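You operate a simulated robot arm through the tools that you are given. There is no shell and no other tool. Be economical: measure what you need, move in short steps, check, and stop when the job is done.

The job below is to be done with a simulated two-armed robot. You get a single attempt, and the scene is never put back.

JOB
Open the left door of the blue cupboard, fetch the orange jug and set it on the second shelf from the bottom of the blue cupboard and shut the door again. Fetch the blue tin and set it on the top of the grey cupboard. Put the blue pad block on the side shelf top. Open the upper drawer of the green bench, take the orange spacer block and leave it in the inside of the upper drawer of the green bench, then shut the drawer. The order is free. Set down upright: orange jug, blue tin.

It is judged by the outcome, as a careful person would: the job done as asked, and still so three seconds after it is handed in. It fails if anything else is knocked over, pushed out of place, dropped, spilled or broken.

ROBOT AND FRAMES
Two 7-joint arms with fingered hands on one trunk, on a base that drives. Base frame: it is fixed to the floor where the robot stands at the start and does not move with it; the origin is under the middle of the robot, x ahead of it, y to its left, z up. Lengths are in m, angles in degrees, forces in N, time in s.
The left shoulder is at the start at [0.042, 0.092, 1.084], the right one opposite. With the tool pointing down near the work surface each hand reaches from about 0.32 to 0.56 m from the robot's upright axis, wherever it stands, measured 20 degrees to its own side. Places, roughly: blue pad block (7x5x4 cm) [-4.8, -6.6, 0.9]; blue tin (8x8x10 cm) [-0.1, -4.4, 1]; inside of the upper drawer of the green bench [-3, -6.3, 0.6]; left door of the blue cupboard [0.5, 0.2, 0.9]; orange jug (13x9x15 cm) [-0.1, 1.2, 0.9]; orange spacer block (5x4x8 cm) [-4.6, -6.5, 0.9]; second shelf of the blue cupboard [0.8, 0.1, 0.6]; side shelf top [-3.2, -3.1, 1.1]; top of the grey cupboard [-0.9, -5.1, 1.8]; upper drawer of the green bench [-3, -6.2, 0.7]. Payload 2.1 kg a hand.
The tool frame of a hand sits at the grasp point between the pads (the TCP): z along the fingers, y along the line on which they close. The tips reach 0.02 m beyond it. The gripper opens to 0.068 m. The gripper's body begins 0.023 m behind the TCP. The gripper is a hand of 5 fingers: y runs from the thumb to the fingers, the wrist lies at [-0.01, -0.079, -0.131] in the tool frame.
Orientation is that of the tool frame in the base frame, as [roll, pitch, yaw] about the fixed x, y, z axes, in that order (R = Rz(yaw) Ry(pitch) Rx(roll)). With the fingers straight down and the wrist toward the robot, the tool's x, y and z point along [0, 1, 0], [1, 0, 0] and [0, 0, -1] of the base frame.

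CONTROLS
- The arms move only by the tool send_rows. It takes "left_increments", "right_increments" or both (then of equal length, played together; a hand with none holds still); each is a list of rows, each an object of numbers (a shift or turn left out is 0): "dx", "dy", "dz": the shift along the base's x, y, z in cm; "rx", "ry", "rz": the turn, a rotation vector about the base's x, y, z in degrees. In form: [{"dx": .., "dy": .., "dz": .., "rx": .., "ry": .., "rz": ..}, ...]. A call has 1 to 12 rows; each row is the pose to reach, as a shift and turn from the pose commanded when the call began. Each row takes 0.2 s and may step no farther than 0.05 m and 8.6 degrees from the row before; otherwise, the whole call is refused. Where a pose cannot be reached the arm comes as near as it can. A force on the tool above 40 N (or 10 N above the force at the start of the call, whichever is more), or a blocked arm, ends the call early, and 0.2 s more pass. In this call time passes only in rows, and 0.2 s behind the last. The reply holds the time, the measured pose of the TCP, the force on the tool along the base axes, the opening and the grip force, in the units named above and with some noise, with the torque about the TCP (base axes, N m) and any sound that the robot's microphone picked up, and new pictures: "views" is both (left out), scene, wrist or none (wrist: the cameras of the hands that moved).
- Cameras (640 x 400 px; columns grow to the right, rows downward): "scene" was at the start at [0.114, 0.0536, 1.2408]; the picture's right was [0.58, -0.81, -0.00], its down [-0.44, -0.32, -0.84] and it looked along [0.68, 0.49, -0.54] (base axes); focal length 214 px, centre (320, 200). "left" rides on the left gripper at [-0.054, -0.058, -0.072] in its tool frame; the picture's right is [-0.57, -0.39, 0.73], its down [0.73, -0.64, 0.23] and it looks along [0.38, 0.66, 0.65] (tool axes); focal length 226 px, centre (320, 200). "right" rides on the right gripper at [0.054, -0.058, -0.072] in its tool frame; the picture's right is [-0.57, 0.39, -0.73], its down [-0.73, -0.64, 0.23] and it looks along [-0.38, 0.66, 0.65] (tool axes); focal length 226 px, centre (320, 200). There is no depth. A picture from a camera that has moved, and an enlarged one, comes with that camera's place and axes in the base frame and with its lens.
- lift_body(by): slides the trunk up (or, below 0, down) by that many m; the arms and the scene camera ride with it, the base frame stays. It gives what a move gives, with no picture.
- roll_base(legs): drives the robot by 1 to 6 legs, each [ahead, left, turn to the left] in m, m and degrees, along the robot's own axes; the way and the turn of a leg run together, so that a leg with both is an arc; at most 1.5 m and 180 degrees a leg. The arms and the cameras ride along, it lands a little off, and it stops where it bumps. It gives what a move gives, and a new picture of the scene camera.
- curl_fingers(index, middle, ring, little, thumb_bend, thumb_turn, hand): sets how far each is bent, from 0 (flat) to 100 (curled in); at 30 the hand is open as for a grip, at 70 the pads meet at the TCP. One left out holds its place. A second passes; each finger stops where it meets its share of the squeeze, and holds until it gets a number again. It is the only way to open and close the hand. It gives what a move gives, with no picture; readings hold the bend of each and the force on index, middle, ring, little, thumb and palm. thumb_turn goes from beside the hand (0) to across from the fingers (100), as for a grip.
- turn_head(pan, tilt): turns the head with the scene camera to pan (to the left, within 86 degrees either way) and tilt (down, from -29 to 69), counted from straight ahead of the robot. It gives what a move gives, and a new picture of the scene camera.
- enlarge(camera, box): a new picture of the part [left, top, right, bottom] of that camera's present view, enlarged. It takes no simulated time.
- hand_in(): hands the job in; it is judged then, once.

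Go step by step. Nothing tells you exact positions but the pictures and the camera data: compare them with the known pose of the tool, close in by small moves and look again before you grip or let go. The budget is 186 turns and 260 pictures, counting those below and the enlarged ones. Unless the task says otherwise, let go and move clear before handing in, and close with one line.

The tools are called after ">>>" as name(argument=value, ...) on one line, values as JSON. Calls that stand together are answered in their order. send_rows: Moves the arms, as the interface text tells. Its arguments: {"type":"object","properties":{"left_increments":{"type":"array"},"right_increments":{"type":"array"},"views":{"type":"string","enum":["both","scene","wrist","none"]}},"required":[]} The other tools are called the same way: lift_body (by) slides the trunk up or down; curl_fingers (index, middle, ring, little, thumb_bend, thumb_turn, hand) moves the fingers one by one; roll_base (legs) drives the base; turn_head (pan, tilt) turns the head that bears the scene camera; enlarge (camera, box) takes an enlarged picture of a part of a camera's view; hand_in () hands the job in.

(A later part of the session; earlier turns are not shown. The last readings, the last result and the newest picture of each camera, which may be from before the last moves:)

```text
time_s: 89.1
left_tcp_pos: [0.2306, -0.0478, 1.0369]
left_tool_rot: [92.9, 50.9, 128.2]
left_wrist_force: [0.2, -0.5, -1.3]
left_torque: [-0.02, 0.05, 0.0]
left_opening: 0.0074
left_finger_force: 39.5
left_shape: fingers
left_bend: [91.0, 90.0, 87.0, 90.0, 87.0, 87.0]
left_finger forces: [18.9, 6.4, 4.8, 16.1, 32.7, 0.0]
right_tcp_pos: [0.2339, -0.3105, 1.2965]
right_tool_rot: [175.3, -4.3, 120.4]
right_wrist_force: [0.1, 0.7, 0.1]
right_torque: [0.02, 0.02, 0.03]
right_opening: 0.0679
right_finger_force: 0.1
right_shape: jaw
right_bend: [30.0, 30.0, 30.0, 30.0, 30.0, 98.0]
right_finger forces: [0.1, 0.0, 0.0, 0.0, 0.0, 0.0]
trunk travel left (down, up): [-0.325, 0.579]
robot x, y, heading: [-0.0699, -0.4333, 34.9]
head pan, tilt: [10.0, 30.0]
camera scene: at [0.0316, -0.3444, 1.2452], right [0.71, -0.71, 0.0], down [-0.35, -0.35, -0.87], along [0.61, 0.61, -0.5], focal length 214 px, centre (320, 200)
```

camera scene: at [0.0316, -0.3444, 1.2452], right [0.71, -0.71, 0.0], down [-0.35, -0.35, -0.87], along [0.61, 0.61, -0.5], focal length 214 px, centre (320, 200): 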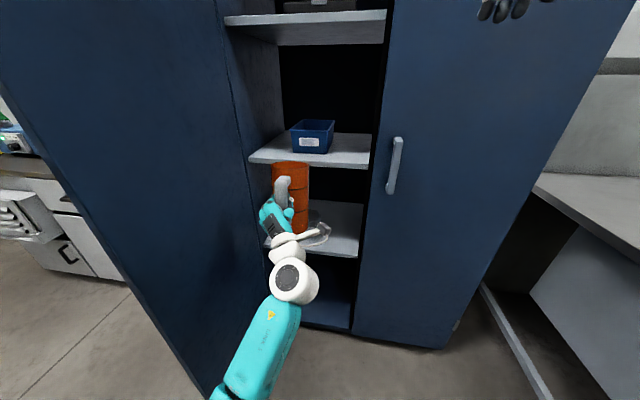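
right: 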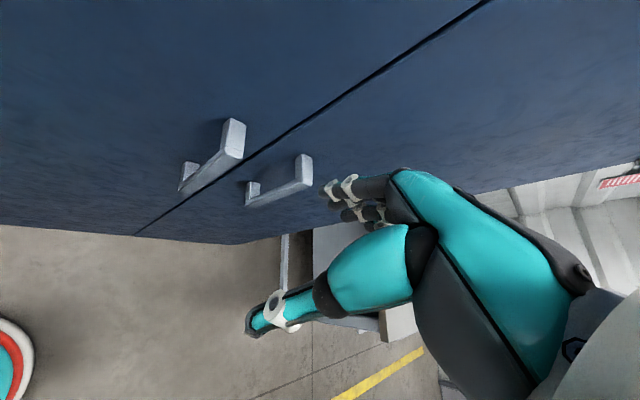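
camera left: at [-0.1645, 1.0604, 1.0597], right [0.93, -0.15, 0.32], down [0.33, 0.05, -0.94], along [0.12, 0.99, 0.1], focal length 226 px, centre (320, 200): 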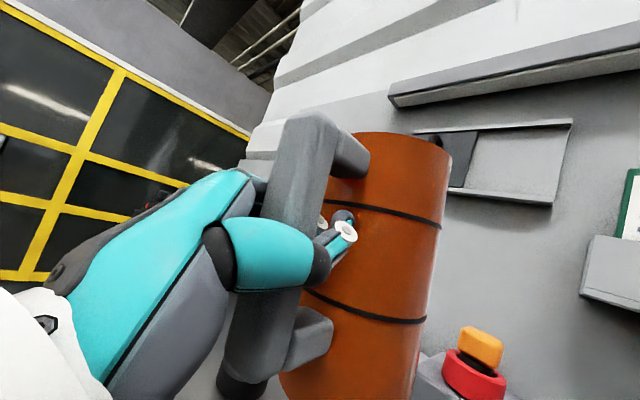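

I see the open left side: second shelf at z≈0.61, third at 0.99, with a small dark object somewhere on the second. I'll lower the trunk and look in under the third shelf.

>>> lift_body(by=-0.3)

>>> turn_head(pan=5, tilt=22)

>>> enlarge(camera="left", box=[0, 0, 640, 400])

```text
time_s: 92.1
left_tcp_pos: [0.2304, -0.0475, 0.7379]
left_tool_rot: [92.9, 50.8, 128.2]
left_wrist_force: [-0.4, 0.4, -1.7]
left_torque: [-0.03, 0.03, -0.03]
left_opening: 0.0073
left_finger_force: 39.3
left_shape: fingers
left_bend: [91.0, 90.0, 87.0, 90.0, 87.0, 87.0]
left_finger forces: [18.8, 6.3, 4.7, 15.5, 32.9, 0.1]
right_tcp_pos: [0.2328, -0.3109, 0.9983]
right_tool_rot: [175.5, -4.2, 120.3]
right_wrist_force: [-0.1, 0.3, -0.1]
right_torque: [0.03, 0.01, -0.02]
right_opening: 0.0681
right_finger_force: 0.1
right_shape: jaw
right_bend: [30.0, 30.0, 30.0, 30.0, 30.0, 98.0]
right_finger forces: [0.1, 0.1, 0.1, 0.0, 0.1, 0.0]
trunk travel left (down, up): [-0.025, 0.879]
robot x, y, heading: [-0.0672, -0.436, 35.1]
head pan, tilt: [10.0, 30.0]
```

```text
time_s: 92.8
left_tcp_pos: [0.2308, -0.0475, 0.738]
left_tool_rot: [92.9, 50.9, 128.1]
left_wrist_force: [-0.8, 0.0, -0.8]
left_torque: [-0.01, -0.02, 0.03]
left_opening: 0.0075
left_finger_force: 39.3
left_shape: fingers
left_bend: [91.0, 90.0, 87.0, 90.0, 87.0, 87.0]
left_finger forces: [18.8, 6.3, 4.7, 15.6, 32.9, 0.1]
right_tcp_pos: [0.2342, -0.3097, 0.9973]
right_tool_rot: [175.4, -4.4, 120.3]
right_wrist_force: [0.1, 0.7, -0.8]
right_torque: [0.01, 0.02, 0.01]
right_opening: 0.068
right_finger_force: 0.1
right_shape: jaw
right_bend: [30.0, 30.0, 30.0, 30.0, 30.0, 98.0]
right_finger forces: [0.1, 0.0, 0.1, 0.1, 0.1, 0.0]
trunk travel left (down, up): [-0.025, 0.879]
robot x, y, heading: [-0.0731, -0.4313, 35.1]
head pan, tilt: [5.0, 22.0]
camera scene: at [0.0935, -0.3102, 0.9519], right [0.64, -0.77, 0.0], down [-0.29, -0.24, -0.93], along [0.71, 0.6, -0.38], focal length 214 px, centre (320, 200)
```

scene: 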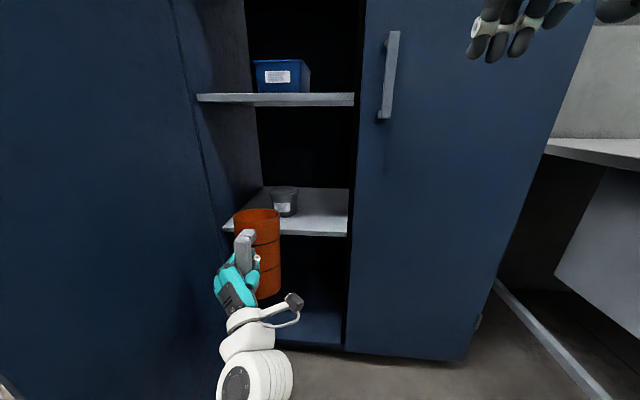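

```text
1.00 times, centred on (320, 200) of left (not enlarged: the box is as wide or as high as the picture)
camera zoom: at [0.2192, -0.1535, 0.7467], right [0.98, -0.1, 0.17], down [0.18, 0.09, -0.98], along [0.08, 0.99, 0.11], focal length 226 px, centre (320, 200)
```

zoom: 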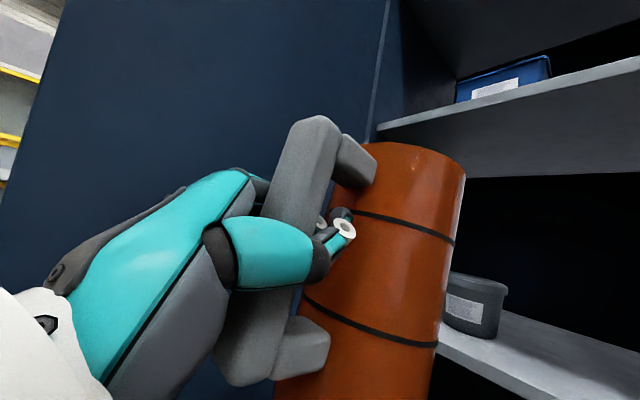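

The second shelf holds a small grey tub at its left; there is room to its right (about s=0.24 along the front). I'll trim the jug's pitch, pull the right hand back, raise 6 cm, and roll partway in.

>>> send_rows(left_increments=[{"rx": 0.6, "ry": -0.8}, {"rx": 1.2, "ry": -1.6}, {"rx": 1.76, "ry": -2.4}], right_increments=[{"dx": -3.2, "dy": -2.3}, {"dx": -6.5, "dy": -4.6}, {"dx": -9.7, "dy": -7}], views="none")

>>> lift_body(by=0.06)

>>> roll_base(legs=[[0, -0.066, 0.9], [0.18, 0, 0]])

>>> enlarge(camera="left", box=[0, 0, 640, 400])

```text
time_s: 93.6
left_tcp_pos: [0.2285, -0.0482, 0.7368]
left_tool_rot: [88.2, 50.8, 124.7]
left_wrist_force: [0.3, 0.6, -1.3]
left_torque: [-0.02, 0.0, 0.0]
left_opening: 0.0074
left_finger_force: 39.1
left_shape: fingers
left_bend: [91.0, 90.0, 87.0, 90.0, 87.0, 87.0]
left_finger forces: [18.9, 6.3, 4.7, 15.5, 32.8, 0.0]
right_tcp_pos: [0.1654, -0.3464, 0.9386]
right_tool_rot: [175.5, -4.2, 120.3]
right_wrist_force: [-0.4, -0.1, -0.6]
right_torque: [0.0, -0.03, -0.01]
right_opening: 0.0682
right_finger_force: 0.0
right_shape: jaw
right_bend: [30.0, 30.0, 30.0, 30.0, 30.0, 98.0]
right_finger forces: [0.0, 0.0, 0.0, 0.1, 0.0, 0.1]
right hand out of reach, approached as far as the arm can: row 1, 2, 3
trunk travel left (down, up): [-0.025, 0.879]
robot x, y, heading: [-0.0674, -0.4335, 35.0]
head pan, tilt: [5.0, 22.0]
```

```text
time_s: 94.6
left_tcp_pos: [0.2307, -0.0484, 0.7977]
left_tool_rot: [88.3, 50.8, 124.6]
left_wrist_force: [0.6, -0.8, -1.2]
left_torque: [-0.04, 0.06, 0.03]
left_opening: 0.0072
left_finger_force: 39.4
left_shape: fingers
left_bend: [91.0, 90.0, 87.0, 90.0, 87.0, 87.0]
left_finger forces: [19.0, 6.4, 4.7, 15.5, 33.0, 0.0]
right_tcp_pos: [0.1678, -0.3453, 1.0004]
right_tool_rot: [175.5, -4.2, 120.3]
right_wrist_force: [1.1, 0.4, -0.2]
right_torque: [0.02, 0.02, 0.0]
right_opening: 0.0682
right_finger_force: 0.1
right_shape: jaw
right_bend: [30.0, 30.0, 30.0, 30.0, 30.0, 98.0]
right_finger forces: [0.0, 0.0, 0.0, 0.1, 0.0, 0.0]
trunk travel left (down, up): [-0.085, 0.819]
robot x, y, heading: [-0.0665, -0.4356, 35.0]
head pan, tilt: [5.0, 22.0]
```

```text
time_s: 96.7
left_tcp_pos: [0.4109, 0.0084, 0.7973]
left_tool_rot: [88.4, 50.8, 125.7]
left_wrist_force: [0.2, 0.0, -1.9]
left_torque: [-0.03, 0.01, -0.02]
left_opening: 0.0072
left_finger_force: 39.0
left_shape: fingers
left_bend: [91.0, 90.0, 88.0, 91.0, 87.0, 87.0]
left_finger forces: [18.9, 6.3, 4.6, 15.4, 33.0, 0.1]
right_tcp_pos: [0.3518, -0.2882, 0.9998]
right_tool_rot: [175.5, -4.2, 121.2]
right_wrist_force: [-1.4, 0.3, 0.6]
right_torque: [0.03, 0.04, 0.0]
right_opening: 0.0682
right_finger_force: 0.0
right_shape: jaw
right_bend: [30.0, 30.0, 30.0, 30.0, 30.0, 98.0]
right_finger forces: [0.0, 0.1, 0.0, 0.1, 0.0, 0.1]
trunk travel left (down, up): [-0.085, 0.819]
robot x, y, heading: [0.1167, -0.383, 35.9]
head pan, tilt: [5.0, 22.0]
camera scene: at [0.2653, -0.2664, 1.014], right [0.65, -0.76, 0.0], down [-0.28, -0.25, -0.93], along [0.7, 0.61, -0.37], focal length 214 px, centre (320, 200)
```

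scene: 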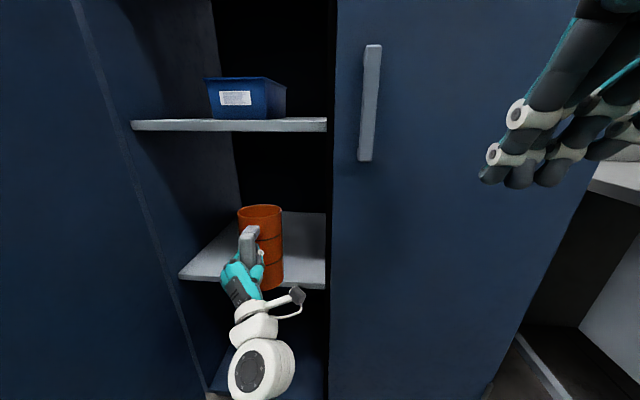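

```text
1.00 times, centred on (320, 200) of left (not enlarged: the box is as wide or as high as the picture)
camera zoom: at [0.4022, -0.098, 0.803], right [0.97, -0.09, 0.21], down [0.22, 0.12, -0.97], along [0.06, 0.99, 0.14], focal length 226 px, centre (320, 200)
```

zoom: 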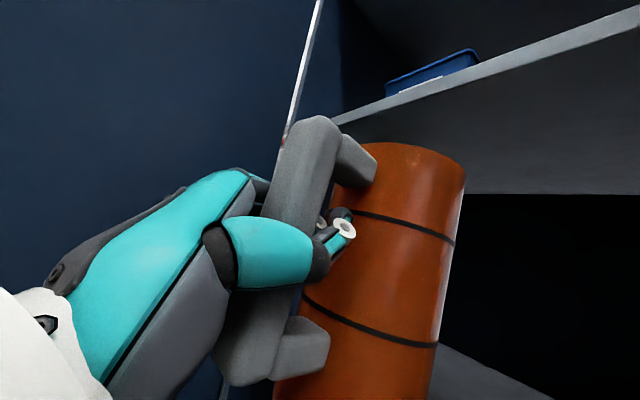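

The jug is lined up at the right spot and below the third shelf. I'll roll in 16 cm more.

>>> roll_base(legs=[[0.16, 0, 0]])

>>> enlarge(camera="scene", box=[120, 120, 440, 320])

```text
time_s: 98.1
left_tcp_pos: [0.5409, 0.1036, 0.7983]
left_tool_rot: [88.2, 50.7, 125.4]
left_wrist_force: [0.9, 0.1, -1.5]
left_torque: [-0.03, 0.03, 0.0]
left_opening: 0.0073
left_finger_force: 39.3
left_shape: fingers
left_bend: [91.0, 90.0, 88.0, 91.0, 87.0, 87.0]
left_finger forces: [19.0, 6.3, 4.6, 15.5, 33.1, 0.1]
right_tcp_pos: [0.4841, -0.1942, 0.9986]
right_tool_rot: [175.4, -4.3, 121.3]
right_wrist_force: [0.6, -0.3, 0.2]
right_torque: [-0.03, 0.01, -0.01]
right_opening: 0.0681
right_finger_force: 0.1
right_shape: jaw
right_bend: [30.0, 30.0, 30.0, 30.0, 30.0, 98.0]
right_finger forces: [0.0, 0.1, 0.1, 0.1, 0.0, 0.0]
trunk travel left (down, up): [-0.085, 0.819]
robot x, y, heading: [0.2551, -0.2846, 35.9]
head pan, tilt: [5.0, 22.0]
camera scene: at [0.3963, -0.171, 1.014], right [0.66, -0.75, 0.0], down [-0.28, -0.25, -0.93], along [0.7, 0.61, -0.37], focal length 214 px, centre (320, 200)
```

scene: 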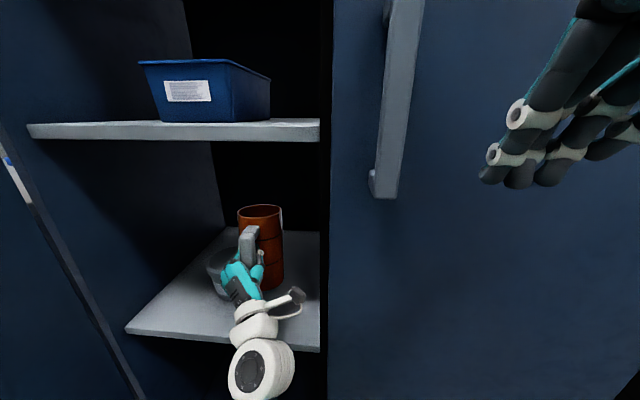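

```text
2.00 times, centred on (280, 220) of scene
camera zoom: at [0.3963, -0.171, 1.014], right [0.66, -0.75, 0.0], down [-0.28, -0.25, -0.93], along [0.7, 0.61, -0.37], focal length 429 px, centre (400, 160)
```

zoom: 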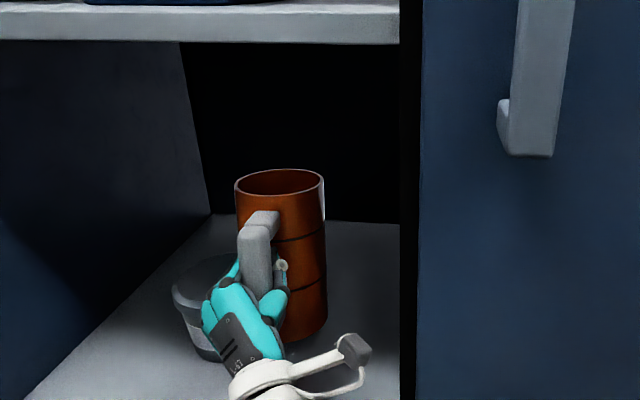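

The jug is inside, just right of the tub. I'll shift 2 cm right for clearance, then lower 5 cm and check.

>>> roll_base(legs=[[0, -0.02, 0]])

>>> lift_body(by=-0.05)

>>> turn_head(pan=5, tilt=30)

>>> enlarge(camera="left", box=[0, 0, 640, 400])

```text
time_s: 98.9
left_tcp_pos: [0.5543, 0.0873, 0.7978]
left_tool_rot: [88.2, 50.8, 125.4]
left_wrist_force: [-0.4, 0.0, -1.0]
left_torque: [-0.03, 0.01, 0.03]
left_opening: 0.0075
left_finger_force: 39.1
left_shape: fingers
left_bend: [91.0, 90.0, 88.0, 91.0, 87.0, 87.0]
left_finger forces: [18.8, 6.1, 4.5, 15.5, 33.0, 0.1]
right_tcp_pos: [0.4954, -0.2102, 0.9996]
right_tool_rot: [175.3, -4.3, 121.4]
right_wrist_force: [0.7, 0.6, 0.1]
right_torque: [0.02, -0.03, 0.01]
right_opening: 0.0681
right_finger_force: 0.1
right_shape: jaw
right_bend: [30.0, 30.0, 30.0, 30.0, 30.0, 98.0]
right_finger forces: [0.0, 0.1, 0.0, 0.0, 0.0, 0.0]
trunk travel left (down, up): [-0.085, 0.819]
robot x, y, heading: [0.2668, -0.3023, 35.9]
head pan, tilt: [5.0, 22.0]
camera scene: at [0.4082, -0.1872, 1.014], right [0.66, -0.75, 0.0], down [-0.28, -0.25, -0.93], along [0.7, 0.61, -0.38], focal length 214 px, centre (320, 200)
```

scene: 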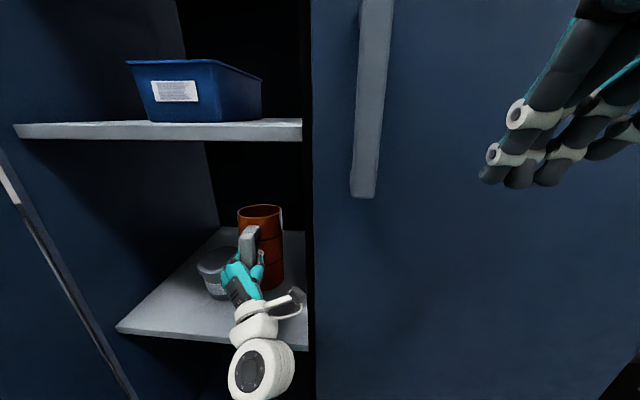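

```text
time_s: 99.8
left_tcp_pos: [0.5533, 0.0865, 0.7486]
left_tool_rot: [88.3, 50.8, 125.7]
left_wrist_force: [-0.3, 0.4, -1.0]
left_torque: [-0.03, 0.06, 0.02]
left_opening: 0.007
left_finger_force: 38.7
left_shape: fingers
left_bend: [91.0, 90.0, 88.0, 91.0, 87.0, 87.0]
left_finger forces: [18.9, 6.2, 4.6, 15.5, 33.0, 0.1]
right_tcp_pos: [0.4959, -0.2108, 0.9483]
right_tool_rot: [175.3, -4.3, 121.4]
right_wrist_force: [-0.1, -0.7, -0.3]
right_torque: [0.02, -0.02, -0.02]
right_opening: 0.0681
right_finger_force: 0.2
right_shape: jaw
right_bend: [30.0, 30.0, 30.0, 30.0, 30.0, 98.0]
right_finger forces: [0.1, 0.1, 0.0, 0.0, 0.0, 0.0]
trunk travel left (down, up): [-0.035, 0.869]
robot x, y, heading: [0.2614, -0.3043, 35.9]
head pan, tilt: [5.0, 22.0]
```

```text
time_s: 100.5
left_tcp_pos: [0.5548, 0.0869, 0.7468]
left_tool_rot: [88.3, 50.7, 125.6]
left_wrist_force: [-0.1, -0.5, -2.0]
left_torque: [-0.03, 0.04, -0.03]
left_opening: 0.0076
left_finger_force: 39.1
left_shape: fingers
left_bend: [91.0, 90.0, 88.0, 91.0, 87.0, 87.0]
left_finger forces: [18.9, 6.2, 4.7, 15.4, 33.0, 0.0]
right_tcp_pos: [0.4959, -0.2101, 0.9497]
right_tool_rot: [175.4, -4.2, 121.3]
right_wrist_force: [-0.8, 0.3, 0.7]
right_torque: [-0.01, -0.01, 0.02]
right_opening: 0.0679
right_finger_force: 0.0
right_shape: jaw
right_bend: [30.0, 30.0, 30.0, 30.0, 30.0, 98.0]
right_finger forces: [0.0, 0.1, 0.0, 0.0, 0.0, 0.0]
trunk travel left (down, up): [-0.035, 0.869]
robot x, y, heading: [0.2641, -0.3017, 36.2]
head pan, tilt: [5.0, 30.0]
camera scene: at [0.4179, -0.1806, 0.9496], right [0.66, -0.75, 0.0], down [-0.38, -0.33, -0.87], along [0.65, 0.57, -0.5], focal length 214 px, centre (320, 200)
```

scene: 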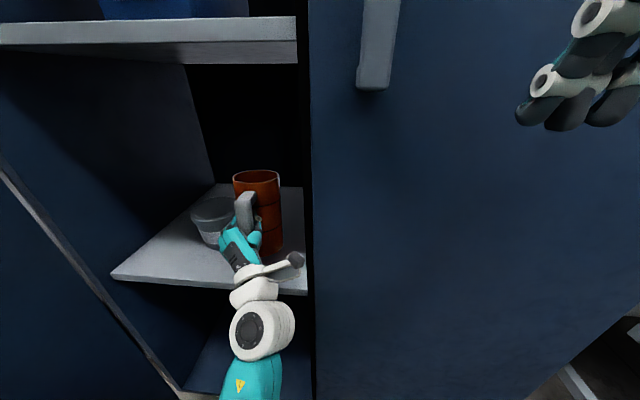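

```text
1.00 times, centred on (320, 200) of left (not enlarged: the box is as wide or as high as the picture)
camera zoom: at [0.5447, -0.0186, 0.7529], right [0.97, -0.09, 0.21], down [0.22, 0.12, -0.97], along [0.06, 0.99, 0.14], focal length 226 px, centre (320, 200)
```

zoom: 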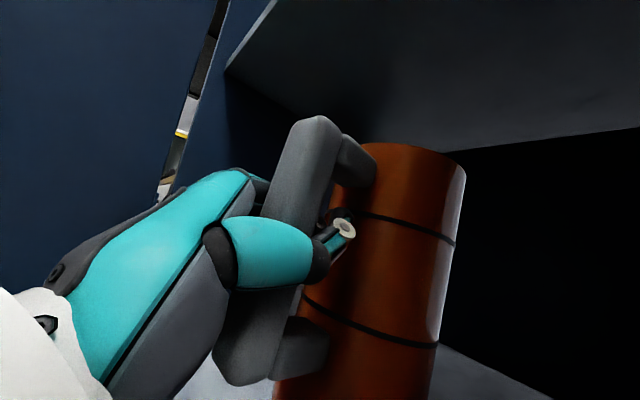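

The jug's foot looks 3–5 cm above the shelf. I'll lower the trunk 2.5 cm and then finish with fine arm steps watching the force.

>>> lift_body(by=-0.025)

>>> send_rows(left_increments=[{"dz": -0.4}, {"dz": -0.8}, {"dz": -1.2}], views="wrist")

>>> enlarge(camera="scene", box=[160, 140, 320, 300])

```text
time_s: 101.2
left_tcp_pos: [0.5542, 0.0878, 0.7221]
left_tool_rot: [88.3, 50.7, 125.7]
left_wrist_force: [-0.8, -0.2, -1.3]
left_torque: [0.01, 0.05, 0.0]
left_opening: 0.0072
left_finger_force: 38.7
left_shape: fingers
left_bend: [91.0, 90.0, 88.0, 91.0, 87.0, 87.0]
left_finger forces: [18.9, 6.2, 4.5, 15.5, 32.9, 0.0]
right_tcp_pos: [0.4989, -0.208, 0.9221]
right_tool_rot: [175.8, -4.4, 121.5]
right_wrist_force: [-0.6, 0.7, -0.6]
right_torque: [0.05, 0.02, 0.02]
right_opening: 0.0683
right_finger_force: 0.1
right_shape: jaw
right_bend: [30.0, 30.0, 30.0, 30.0, 30.0, 98.0]
right_finger forces: [0.0, 0.0, 0.1, 0.0, 0.0, 0.1]
trunk travel left (down, up): [-0.01, 0.894]
robot x, y, heading: [0.2658, -0.3003, 35.9]
head pan, tilt: [5.0, 30.0]
```

```text
time_s: 102.0
left_tcp_pos: [0.5537, 0.0878, 0.7107]
left_tool_rot: [88.3, 50.8, 125.7]
left_wrist_force: [-0.2, 0.0, -1.4]
left_torque: [-0.02, 0.03, -0.01]
left_opening: 0.0076
left_finger_force: 39.1
left_shape: fingers
left_bend: [91.0, 90.0, 88.0, 91.0, 87.0, 87.0]
left_finger forces: [18.9, 6.2, 4.6, 15.4, 33.0, 0.1]
right_tcp_pos: [0.4981, -0.2085, 0.9221]
right_tool_rot: [175.8, -4.4, 121.5]
right_wrist_force: [0.1, -0.6, -0.2]
right_torque: [0.01, 0.0, -0.03]
right_opening: 0.0677
right_finger_force: 0.0
right_shape: jaw
right_bend: [30.0, 30.0, 30.0, 30.0, 30.0, 98.0]
right_finger forces: [0.1, 0.1, 0.1, 0.0, 0.0, 0.0]
trunk travel left (down, up): [-0.01, 0.894]
robot x, y, heading: [0.2652, -0.3024, 35.9]
head pan, tilt: [5.0, 30.0]
camera left: at [0.5442, -0.0185, 0.7157], right [0.97, -0.09, 0.21], down [0.22, 0.12, -0.97], along [0.06, 0.99, 0.14], focal length 226 px, centre (320, 200)
```

left: 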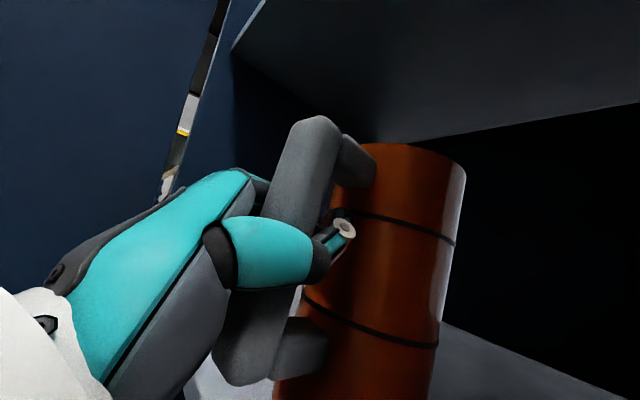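

```text
2.50 times, centred on (240, 220) of scene
camera zoom: at [0.4239, -0.1762, 0.9236], right [0.66, -0.75, 0.0], down [-0.38, -0.33, -0.87], along [0.65, 0.57, -0.5], focal length 536 px, centre (520, 150)
```

zoom: 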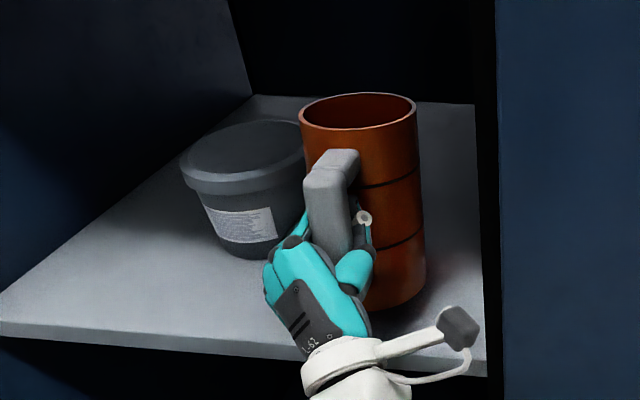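

No contact yet; the jug is nearly down. I'll continue in fine steps; the force limit will stop me.

>>> send_rows(left_increments=[{"dz": -0.3}, {"dz": -0.6}, {"dz": -0.9}, {"dz": -1.2}, {"dz": -1.5}], views="none")

>>> enlarge(camera="scene", box=[160, 140, 320, 300])

```text
time_s: 103.2
left_tcp_pos: [0.5538, 0.0869, 0.6964]
left_tool_rot: [88.3, 50.7, 125.6]
left_wrist_force: [-0.3, 0.2, -2.0]
left_torque: [-0.03, 0.04, 0.02]
left_opening: 0.0074
left_finger_force: 38.9
left_shape: fingers
left_bend: [91.0, 90.0, 88.0, 91.0, 87.0, 87.0]
left_finger forces: [18.8, 6.1, 4.5, 15.4, 33.1, 0.0]
right_tcp_pos: [0.4991, -0.2065, 0.9221]
right_tool_rot: [175.7, -4.3, 121.4]
right_wrist_force: [0.8, 0.3, 0.2]
right_torque: [-0.02, 0.0, 0.01]
right_opening: 0.0679
right_finger_force: 0.0
right_shape: jaw
right_bend: [30.0, 30.0, 30.0, 30.0, 30.0, 98.0]
right_finger forces: [0.0, 0.0, 0.1, 0.1, 0.0, 0.1]
trunk travel left (down, up): [-0.01, 0.894]
robot x, y, heading: [0.2614, -0.3027, 35.8]
head pan, tilt: [5.0, 30.0]
```

```text
2.50 times, centred on (240, 220) of scene
camera zoom: at [0.4239, -0.1762, 0.9236], right [0.66, -0.75, 0.0], down [-0.38, -0.33, -0.87], along [0.65, 0.57, -0.5], focal length 536 px, centre (520, 150)
```

zoom: 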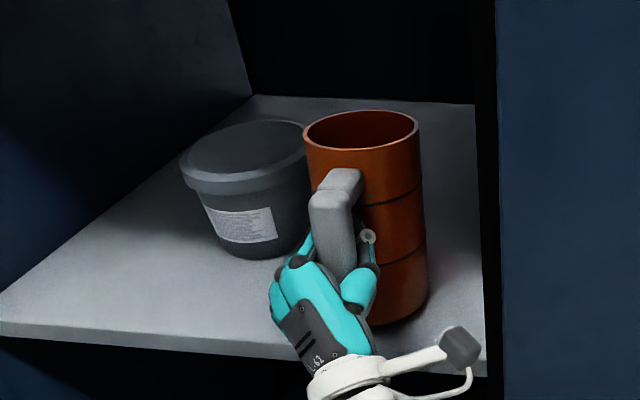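

Still free, about 1 cm to go by the handle geometry. Continue downward.

>>> send_rows(left_increments=[{"dz": -0.3}, {"dz": -0.6}, {"dz": -0.9}, {"dz": -1.2}], views="none")

>>> enlarge(camera="scene", box=[160, 140, 320, 300])

```text
time_s: 104.2
left_tcp_pos: [0.5535, 0.0859, 0.6839]
left_tool_rot: [88.3, 50.8, 125.7]
left_wrist_force: [-1.1, -1.4, 5.7]
left_torque: [0.22, -0.32, 0.01]
left_opening: 0.0071
left_finger_force: 44.2
left_shape: fingers
left_bend: [92.0, 90.0, 87.0, 89.0, 89.0, 87.0]
left_finger forces: [21.8, 7.7, 6.7, 15.4, 36.5, 0.0]
right_tcp_pos: [0.4976, -0.2085, 0.9231]
right_tool_rot: [175.8, -4.4, 121.4]
right_wrist_force: [-0.7, 0.3, -0.4]
right_torque: [0.03, -0.03, 0.0]
right_opening: 0.0679
right_finger_force: 0.1
right_shape: jaw
right_bend: [30.0, 30.0, 30.0, 30.0, 30.0, 98.0]
right_finger forces: [0.0, 0.0, 0.0, 0.0, 0.0, 0.1]
trunk travel left (down, up): [-0.01, 0.894]
robot x, y, heading: [0.2625, -0.3068, 36.3]
head pan, tilt: [5.0, 30.0]
```

```text
2.50 times, centred on (240, 220) of scene
camera zoom: at [0.4235, -0.1766, 0.9238], right [0.66, -0.75, 0.0], down [-0.38, -0.33, -0.87], along [0.65, 0.57, -0.5], focal length 536 px, centre (520, 150)
```

zoom: 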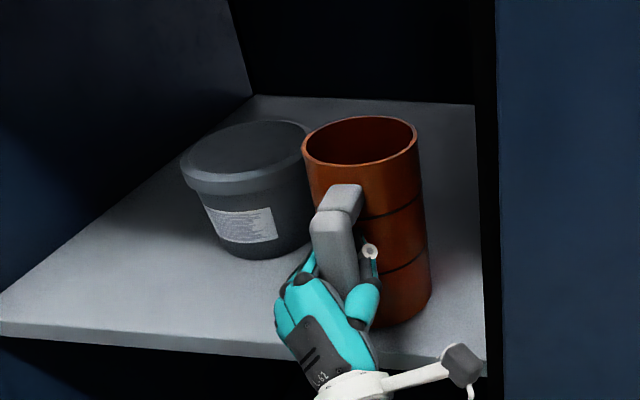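

The jug's foot touches the shelf (force +7 N). I'll ease up 2 mm and open the hand gradually so it settles upright.

>>> send_rows(left_increments=[{"dz": 0.2}], views="none")

>>> curl_fingers(hand="left", index=68, middle=68, ring=68, little=68, thumb_bend=62)

>>> curl_fingers(hand="left", index=35, middle=35, ring=35, little=35, thumb_bend=30)

>>> enlarge(camera="scene", box=[160, 140, 320, 300])

>>> enlarge(camera="left", box=[0, 0, 640, 400])

```text
time_s: 104.6
left_tcp_pos: [0.5538, 0.087, 0.6855]
left_tool_rot: [88.3, 50.8, 125.6]
left_wrist_force: [1.6, 0.3, 1.7]
left_torque: [0.2, -0.26, 0.01]
left_opening: 0.0072
left_finger_force: 42.9
left_shape: fingers
left_bend: [92.0, 90.0, 87.0, 89.0, 89.0, 87.0]
left_finger forces: [21.6, 7.5, 6.0, 14.9, 35.5, 0.0]
right_tcp_pos: [0.4988, -0.2076, 0.9216]
right_tool_rot: [175.8, -4.4, 121.4]
right_wrist_force: [0.5, -0.6, 0.1]
right_torque: [0.0, -0.04, 0.02]
right_opening: 0.0679
right_finger_force: 0.0
right_shape: jaw
right_bend: [30.0, 30.0, 30.0, 30.0, 30.0, 98.0]
right_finger forces: [0.0, 0.1, 0.0, 0.0, 0.0, 0.1]
trunk travel left (down, up): [-0.01, 0.894]
robot x, y, heading: [0.2677, -0.3034, 35.7]
head pan, tilt: [5.0, 30.0]
```

```text
time_s: 105.6
left_tcp_pos: [0.5532, 0.0868, 0.6862]
left_tool_rot: [88.3, 50.7, 125.6]
left_wrist_force: [-0.5, -0.2, -1.9]
left_torque: [-0.04, 0.03, 0.03]
left_opening: 0.0039
left_finger_force: 3.2
left_shape: fingers
left_bend: [68.0, 69.0, 68.0, 68.0, 62.0, 97.0]
left_finger forces: [3.8, 0.9, 0.0, 0.1, 1.1, 0.0]
right_tcp_pos: [0.498, -0.2079, 0.9216]
right_tool_rot: [175.8, -4.4, 121.5]
right_wrist_force: [-0.4, -0.3, 1.1]
right_torque: [-0.03, 0.02, 0.01]
right_opening: 0.0682
right_finger_force: 0.1
right_shape: jaw
right_bend: [30.0, 30.0, 30.0, 30.0, 30.0, 98.0]
right_finger forces: [0.1, 0.0, 0.0, 0.0, 0.1, 0.0]
trunk travel left (down, up): [-0.01, 0.894]
robot x, y, heading: [0.2613, -0.3024, 36.0]
head pan, tilt: [5.0, 30.0]
```

```text
time_s: 106.6
left_tcp_pos: [0.553, 0.0878, 0.6851]
left_tool_rot: [88.2, 50.7, 125.5]
left_wrist_force: [-0.2, -0.3, -0.3]
left_torque: [-0.03, 0.0, 0.0]
left_opening: 0.0585
left_finger_force: 0.1
left_shape: fingers
left_bend: [35.0, 35.0, 35.0, 35.0, 30.0, 98.0]
left_finger forces: [0.0, 0.0, 0.0, 0.0, 0.0, 0.1]
right_tcp_pos: [0.4987, -0.2077, 0.9233]
right_tool_rot: [175.8, -4.3, 121.4]
right_wrist_force: [0.7, 0.6, -1.0]
right_torque: [0.01, 0.0, -0.01]
right_opening: 0.0683
right_finger_force: 0.1
right_shape: jaw
right_bend: [30.0, 30.0, 30.0, 30.0, 30.0, 98.0]
right_finger forces: [0.0, 0.0, 0.0, 0.1, 0.0, 0.0]
trunk travel left (down, up): [-0.01, 0.894]
robot x, y, heading: [0.264, -0.2993, 35.9]
head pan, tilt: [5.0, 30.0]
```

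```text
2.50 times, centred on (240, 220) of scene
camera zoom: at [0.4238, -0.1762, 0.9236], right [0.66, -0.75, 0.0], down [-0.38, -0.33, -0.87], along [0.65, 0.57, -0.5], focal length 536 px, centre (520, 150)
```

zoom: 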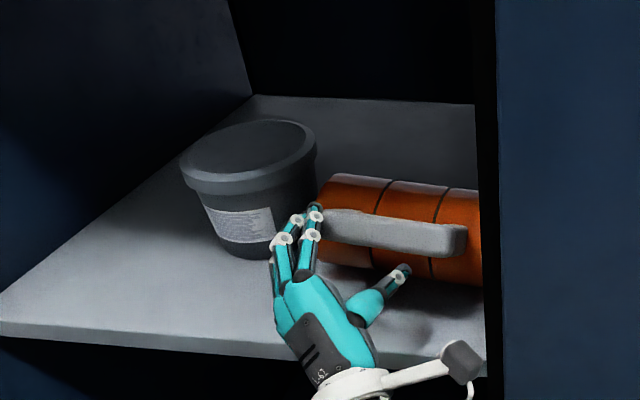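

```text
1.00 times, centred on (320, 200) of left (not enlarged: the box is as wide or as high as the picture)
camera zoom: at [0.5444, -0.0191, 0.6908], right [0.97, -0.09, 0.21], down [0.22, 0.12, -0.97], along [0.06, 0.99, 0.14], focal length 226 px, centre (320, 200)
```

zoom: 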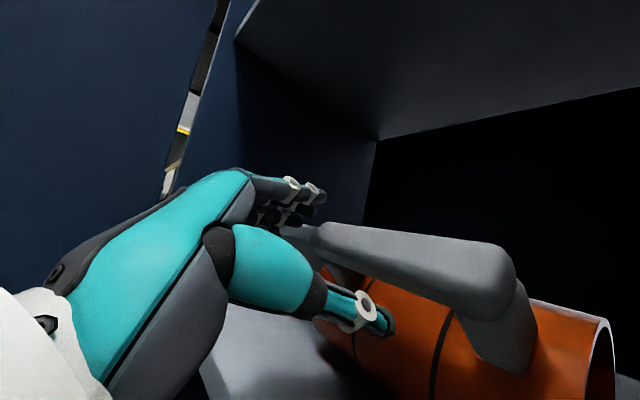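

The jug tipped onto its side as the hand opened; it lies on the second shelf with its handle toward me, elevated. I'll not withdraw; I'll roll the hand so the fingers go over and the thumb under the now horizontal bar, to pick it up again.

>>> send_rows(left_increments=[{"dx": 0.3, "dy": -0.4, "dz": 0.3, "rx": 6.47, "ry": 4.7}, {"dx": 0.6, "dy": -0.8, "dz": 0.5, "rx": 12.9, "ry": 9.4}, {"dx": 0.9, "dy": -1.2, "dz": 0.5, "rx": 19.4, "ry": 14.1}, {"dx": 1.2, "dy": -1.6, "dz": 0.5, "rx": 25.9, "ry": 18.8}, {"dx": 1.4, "dy": -1.9, "dz": 0.5, "rx": 32.4, "ry": 23.5}], views="wrist")

>>> enlarge(camera="scene", box=[160, 140, 320, 300])

```text
time_s: 107.8
left_tcp_pos: [0.5681, 0.0686, 0.6918]
left_tool_rot: [88.4, 10.8, 125.7]
left_wrist_force: [0.4, 0.8, 0.1]
left_torque: [-0.04, 0.01, 0.03]
left_opening: 0.0587
left_finger_force: 0.0
left_shape: fingers
left_bend: [35.0, 35.0, 35.0, 35.0, 29.0, 98.0]
left_finger forces: [0.0, 0.0, 0.0, 0.1, 0.1, 0.1]
right_tcp_pos: [0.4984, -0.2077, 0.9221]
right_tool_rot: [175.8, -4.3, 121.4]
right_wrist_force: [-0.2, 0.4, 0.2]
right_torque: [0.0, -0.01, 0.04]
right_opening: 0.068
right_finger_force: 0.0
right_shape: jaw
right_bend: [30.0, 30.0, 30.0, 30.0, 30.0, 98.0]
right_finger forces: [0.1, 0.1, 0.0, 0.1, 0.1, 0.0]
trunk travel left (down, up): [-0.01, 0.894]
robot x, y, heading: [0.2633, -0.3049, 36.1]
head pan, tilt: [5.0, 30.0]
camera left: at [0.5487, -0.0244, 0.6435], right [0.96, -0.08, -0.26], down [-0.15, 0.63, -0.76], along [0.22, 0.77, 0.6], focal length 226 px, centre (320, 200)
```

left: 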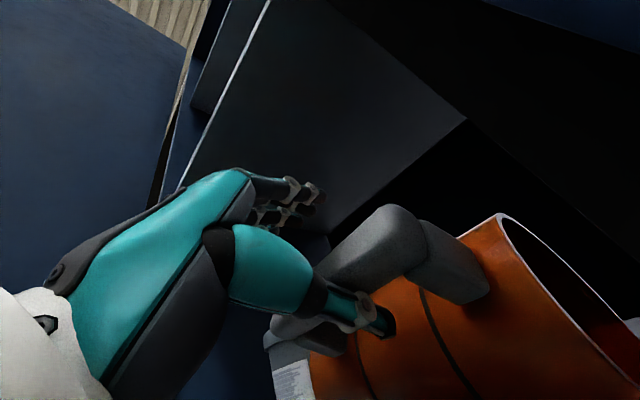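

```text
2.50 times, centred on (240, 220) of scene
camera zoom: at [0.4238, -0.1762, 0.9236], right [0.66, -0.76, 0.0], down [-0.38, -0.33, -0.87], along [0.65, 0.57, -0.5], focal length 536 px, centre (520, 150)
```

zoom: 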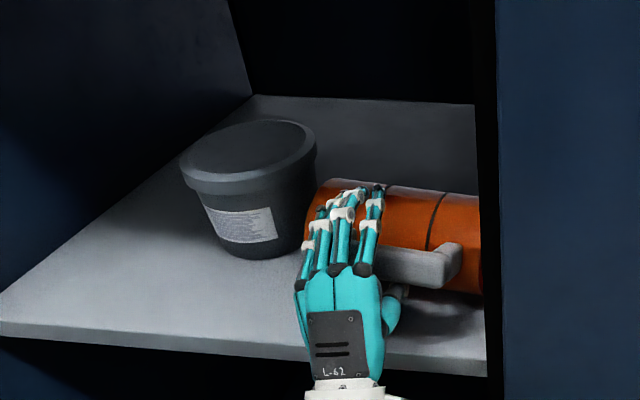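

The fingers are now over the bar and the thumb beneath it. I'll move in 1.5 cm, slightly down, and close moderately.

>>> send_rows(left_increments=[{"dx": 0.6, "dy": 0.45, "dz": -0.3}, {"dx": 1.3, "dy": 0.95, "dz": -0.6}], views="none")

>>> curl_fingers(hand="left", index=76, middle=76, ring=76, little=76, thumb_bend=72)

>>> enlarge(camera="left", box=[0, 0, 640, 400])

>>> enlarge(camera="scene", box=[160, 140, 320, 300])

```text
time_s: 108.4
left_tcp_pos: [0.5801, 0.0768, 0.6842]
left_tool_rot: [88.6, 10.7, 125.7]
left_wrist_force: [-0.4, -0.7, 0.5]
left_torque: [0.01, 0.03, 0.0]
left_opening: 0.0585
left_finger_force: 0.3
left_shape: fingers
left_bend: [35.0, 35.0, 35.0, 35.0, 30.0, 98.0]
left_finger forces: [0.0, 0.1, 0.0, 0.1, 0.5, 0.1]
right_tcp_pos: [0.4989, -0.2076, 0.9226]
right_tool_rot: [175.8, -4.4, 121.5]
right_wrist_force: [-0.1, -0.2, 0.3]
right_torque: [0.02, 0.04, 0.03]
right_opening: 0.0682
right_finger_force: 0.1
right_shape: jaw
right_bend: [30.0, 30.0, 30.0, 30.0, 30.0, 98.0]
right_finger forces: [0.0, 0.0, 0.0, 0.0, 0.1, 0.0]
trunk travel left (down, up): [-0.01, 0.894]
robot x, y, heading: [0.2605, -0.3007, 36.1]
head pan, tilt: [5.0, 30.0]
```

```text
time_s: 109.4
left_tcp_pos: [0.5809, 0.0771, 0.6841]
left_tool_rot: [88.5, 10.8, 125.6]
left_wrist_force: [-0.4, 1.4, -0.4]
left_torque: [0.07, -0.02, -0.04]
left_opening: 0.0004
left_finger_force: 8.3
left_shape: fingers
left_bend: [75.0, 76.0, 75.0, 75.0, 65.0, 94.0]
left_finger forces: [3.6, 0.0, 1.5, 3.3, 8.9, 0.0]
right_tcp_pos: [0.4993, -0.2084, 0.923]
right_tool_rot: [175.8, -4.5, 121.5]
right_wrist_force: [0.0, 0.9, -0.1]
right_torque: [0.0, 0.01, -0.01]
right_opening: 0.0683
right_finger_force: 0.1
right_shape: jaw
right_bend: [30.0, 30.0, 30.0, 30.0, 30.0, 98.0]
right_finger forces: [0.1, 0.0, 0.0, 0.0, 0.0, 0.0]
trunk travel left (down, up): [-0.01, 0.894]
robot x, y, heading: [0.2638, -0.3034, 36.0]
head pan, tilt: [5.0, 30.0]
```

```text
1.00 times, centred on (320, 200) of left (not enlarged: the box is as wide or as high as the picture)
camera zoom: at [0.5621, -0.0156, 0.6365], right [0.96, -0.08, -0.26], down [-0.15, 0.63, -0.76], along [0.22, 0.77, 0.6], focal length 226 px, centre (320, 200)
```

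zoom: 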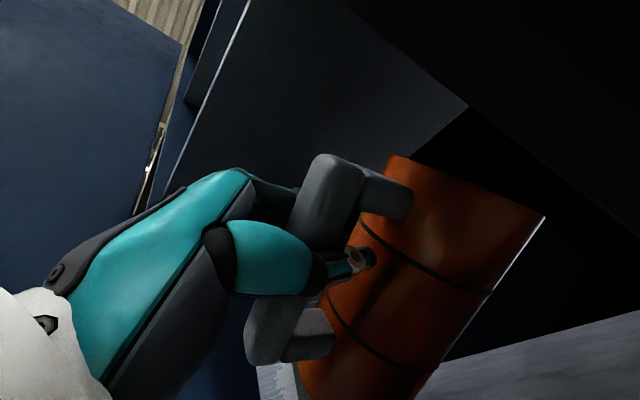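

```text
2.50 times, centred on (240, 220) of scene
camera zoom: at [0.4239, -0.1762, 0.9236], right [0.66, -0.76, 0.0], down [-0.38, -0.33, -0.87], along [0.65, 0.57, -0.5], focal length 536 px, centre (520, 150)
```

zoom: 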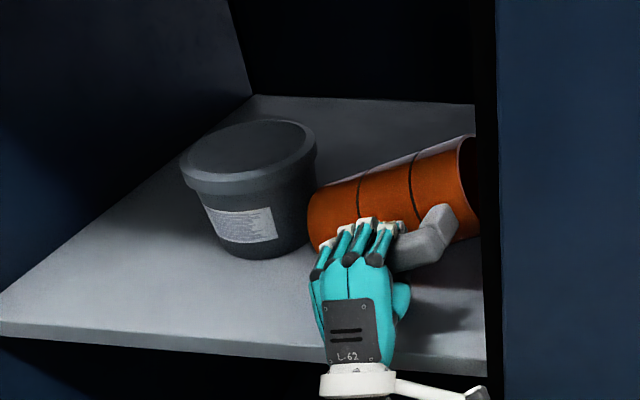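

Gripped, and the jug's mouth end has already risen somewhat. I'll tighten, lift 6 cm, then roll it upright in the air.

>>> curl_fingers(hand="left", index=92, middle=92, ring=92, little=92, thumb_bend=85)

>>> lift_body(by=0.08)

>>> enlarge(camera="left", box=[0, 0, 640, 400])

>>> enlarge(camera="scene", box=[160, 140, 320, 300])

```text
time_s: 110.4
left_tcp_pos: [0.5806, 0.0772, 0.6842]
left_tool_rot: [88.5, 10.7, 125.8]
left_wrist_force: [0.3, -0.4, 1.0]
left_torque: [0.08, -0.03, -0.01]
left_opening: 0.0053
left_finger_force: 46.1
left_shape: fingers
left_bend: [89.0, 89.0, 88.0, 89.0, 83.0, 87.0]
left_finger forces: [14.9, 7.7, 9.4, 26.4, 35.1, 0.1]
right_tcp_pos: [0.4981, -0.2083, 0.9208]
right_tool_rot: [175.8, -4.5, 121.5]
right_wrist_force: [0.5, 0.2, 0.5]
right_torque: [0.01, 0.02, 0.01]
right_opening: 0.0678
right_finger_force: 0.1
right_shape: jaw
right_bend: [30.0, 30.0, 30.0, 30.0, 30.0, 98.0]
right_finger forces: [0.0, 0.0, 0.0, 0.0, 0.1, 0.0]
trunk travel left (down, up): [-0.01, 0.894]
robot x, y, heading: [0.2617, -0.3044, 35.8]
head pan, tilt: [5.0, 30.0]
```

```text
time_s: 111.6
left_tcp_pos: [0.5803, 0.0786, 0.7646]
left_tool_rot: [88.5, 10.8, 125.7]
left_wrist_force: [0.0, 0.1, -2.0]
left_torque: [-0.06, 0.04, -0.01]
left_opening: 0.0061
left_finger_force: 40.3
left_shape: fingers
left_bend: [90.0, 89.0, 89.0, 91.0, 83.0, 87.0]
left_finger forces: [16.2, 5.5, 6.9, 19.2, 33.0, 0.0]
right_tcp_pos: [0.4985, -0.2081, 1.002]
right_tool_rot: [175.9, -4.4, 121.5]
right_wrist_force: [-0.4, -0.7, -0.5]
right_torque: [-0.01, -0.03, -0.01]
right_opening: 0.0682
right_finger_force: 0.0
right_shape: jaw
right_bend: [30.0, 30.0, 30.0, 30.0, 30.0, 98.0]
right_finger forces: [0.0, 0.0, 0.0, 0.0, 0.1, 0.1]
trunk travel left (down, up): [-0.09, 0.814]
robot x, y, heading: [0.2642, -0.3025, 36.0]
head pan, tilt: [5.0, 30.0]
```

```text
1.00 times, centred on (320, 200) of left (not enlarged: the box is as wide or as high as the picture)
camera zoom: at [0.5621, -0.0149, 0.7169], right [0.96, -0.08, -0.26], down [-0.15, 0.63, -0.76], along [0.22, 0.77, 0.6], focal length 226 px, centre (320, 200)
```

zoom: 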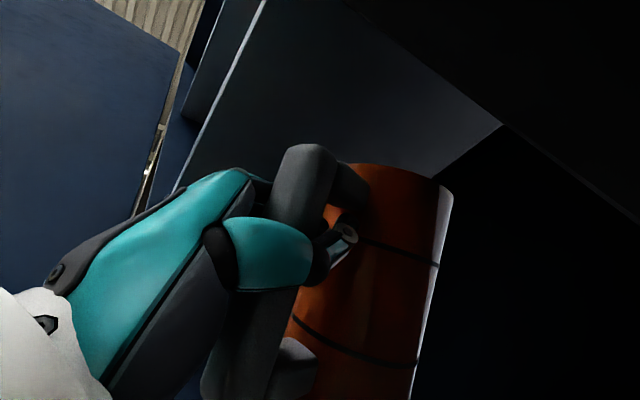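

```text
2.50 times, centred on (240, 220) of scene
camera zoom: at [0.4054, -0.1896, 1.0063], right [0.66, -0.75, 0.0], down [-0.38, -0.33, -0.87], along [0.65, 0.57, -0.5], focal length 536 px, centre (520, 150)
```

zoom: 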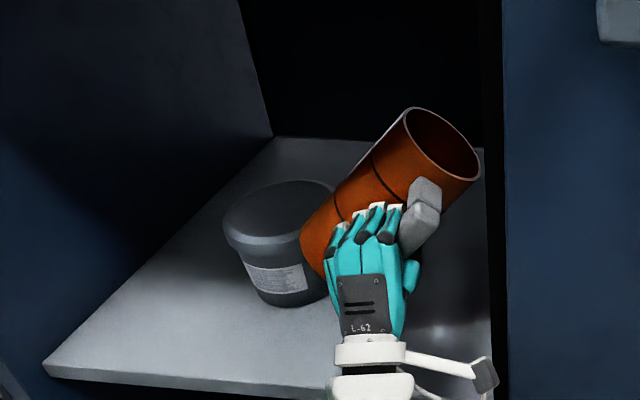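

It hangs in the same grip as before, about 42° from upright. I'll roll the hand back by that much.

>>> send_rows(left_increments=[{"rx": -6.8, "ry": -4.94}, {"rx": -13.6, "ry": -9.88}, {"rx": -20.4, "ry": -14.8}, {"rx": -27.2, "ry": -19.8}, {"rx": -34, "ry": -24.7}], views="wrist")

>>> enlarge(camera="scene", box=[160, 140, 320, 300])

```text
time_s: 112.8
left_tcp_pos: [0.5814, 0.0777, 0.7652]
left_tool_rot: [88.3, 53.0, 125.7]
left_wrist_force: [-0.4, -0.6, -2.4]
left_torque: [-0.05, 0.04, 0.0]
left_opening: 0.0063
left_finger_force: 39.5
left_shape: fingers
left_bend: [90.0, 90.0, 89.0, 91.0, 84.0, 88.0]
left_finger forces: [16.5, 4.9, 6.0, 18.0, 32.7, 0.1]
right_tcp_pos: [0.4993, -0.2074, 1.0016]
right_tool_rot: [175.8, -4.4, 121.4]
right_wrist_force: [0.7, -0.3, -0.3]
right_torque: [0.0, -0.01, -0.02]
right_opening: 0.068
right_finger_force: 0.0
right_shape: jaw
right_bend: [30.0, 30.0, 30.0, 30.0, 30.0, 98.0]
right_finger forces: [0.0, 0.1, 0.0, 0.0, 0.0, 0.1]
trunk travel left (down, up): [-0.09, 0.814]
robot x, y, heading: [0.2634, -0.2995, 36.0]
head pan, tilt: [5.0, 30.0]
camera left: at [0.5718, -0.0282, 0.7727], right [0.97, -0.08, 0.23], down [0.24, 0.09, -0.97], along [0.06, 0.99, 0.11], focal length 226 px, centre (320, 200)
```

left: 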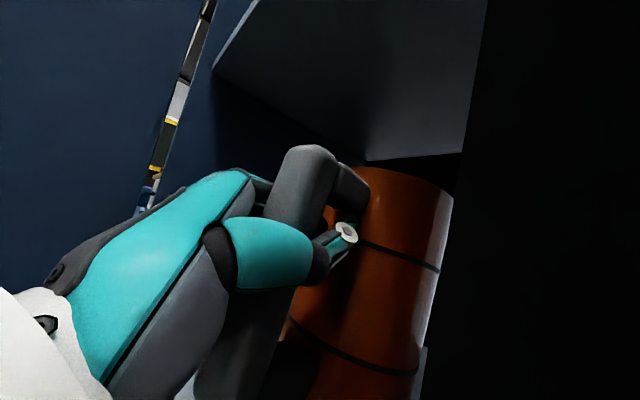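

```text
2.50 times, centred on (240, 220) of scene
camera zoom: at [0.4054, -0.1896, 1.0063], right [0.66, -0.75, 0.0], down [-0.38, -0.33, -0.87], along [0.65, 0.57, -0.5], focal length 536 px, centre (520, 150)
```

zoom: 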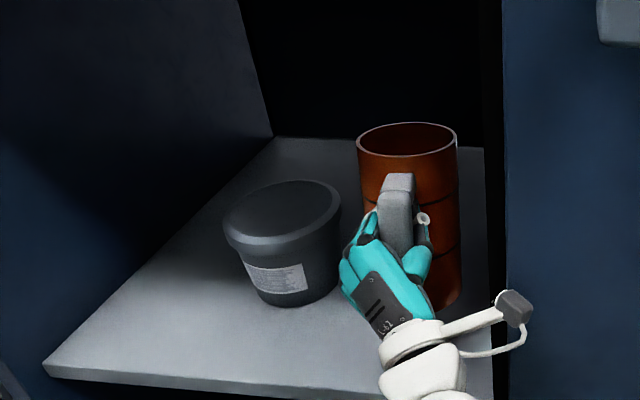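

The jug is upright again. Last time it rolled as the grip relaxed, so now I'll go to just above the shelf and relax the squeeze partly there before levelling and setting down.

>>> lift_body(by=-0.062)

>>> curl_fingers(hand="left", index=80, middle=80, ring=80, little=80, thumb_bend=74)

>>> enlarge(camera="scene", box=[160, 140, 320, 300])

```text
time_s: 113.8
left_tcp_pos: [0.5789, 0.0779, 0.702]
left_tool_rot: [88.2, 52.9, 125.7]
left_wrist_force: [-0.2, 0.7, -0.2]
left_torque: [0.17, -0.12, 0.04]
left_opening: 0.0067
left_finger_force: 39.8
left_shape: fingers
left_bend: [90.0, 90.0, 89.0, 91.0, 85.0, 87.0]
left_finger forces: [17.1, 5.6, 7.1, 16.4, 33.6, 0.0]
right_tcp_pos: [0.4982, -0.2077, 0.9401]
right_tool_rot: [175.8, -4.3, 121.5]
right_wrist_force: [0.0, 0.2, -0.5]
right_torque: [0.02, 0.01, -0.02]
right_opening: 0.068
right_finger_force: 0.0
right_shape: jaw
right_bend: [30.0, 30.0, 30.0, 30.0, 30.0, 98.0]
right_finger forces: [0.1, 0.0, 0.0, 0.1, 0.1, 0.0]
trunk travel left (down, up): [-0.028, 0.876]
robot x, y, heading: [0.2639, -0.3009, 35.7]
head pan, tilt: [5.0, 30.0]
```

```text
time_s: 114.8
left_tcp_pos: [0.5808, 0.0786, 0.703]
left_tool_rot: [88.0, 52.9, 125.4]
left_wrist_force: [0.0, 0.3, 0.7]
left_torque: [0.0, -0.1, 0.0]
left_opening: 0.0
left_finger_force: 14.1
left_shape: fingers
left_bend: [80.0, 80.0, 80.0, 80.0, 78.0, 92.0]
left_finger forces: [9.1, 0.0, 0.0, 0.0, 19.2, 0.1]
right_tcp_pos: [0.4982, -0.2076, 0.9403]
right_tool_rot: [175.8, -4.4, 121.5]
right_wrist_force: [1.0, 0.4, 0.6]
right_torque: [0.01, 0.04, -0.03]
right_opening: 0.0683
right_finger_force: 0.0
right_shape: jaw
right_bend: [30.0, 30.0, 30.0, 30.0, 30.0, 98.0]
right_finger forces: [0.0, 0.1, 0.1, 0.0, 0.0, 0.1]
trunk travel left (down, up): [-0.028, 0.876]
robot x, y, heading: [0.264, -0.3016, 36.0]
head pan, tilt: [5.0, 30.0]
```

```text
2.50 times, centred on (240, 220) of scene
camera zoom: at [0.4194, -0.1795, 0.9423], right [0.66, -0.75, 0.0], down [-0.38, -0.33, -0.87], along [0.65, 0.57, -0.5], focal length 536 px, centre (520, 150)
```

zoom: 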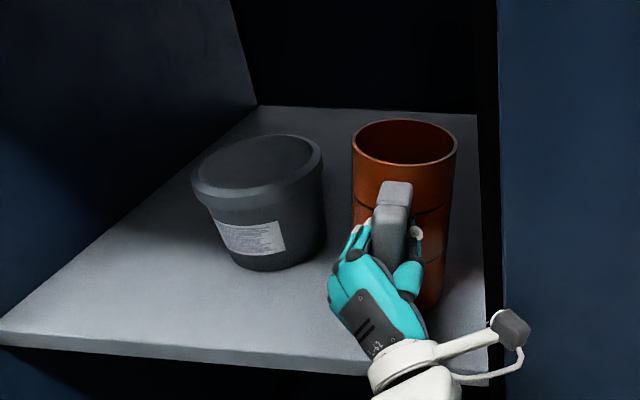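

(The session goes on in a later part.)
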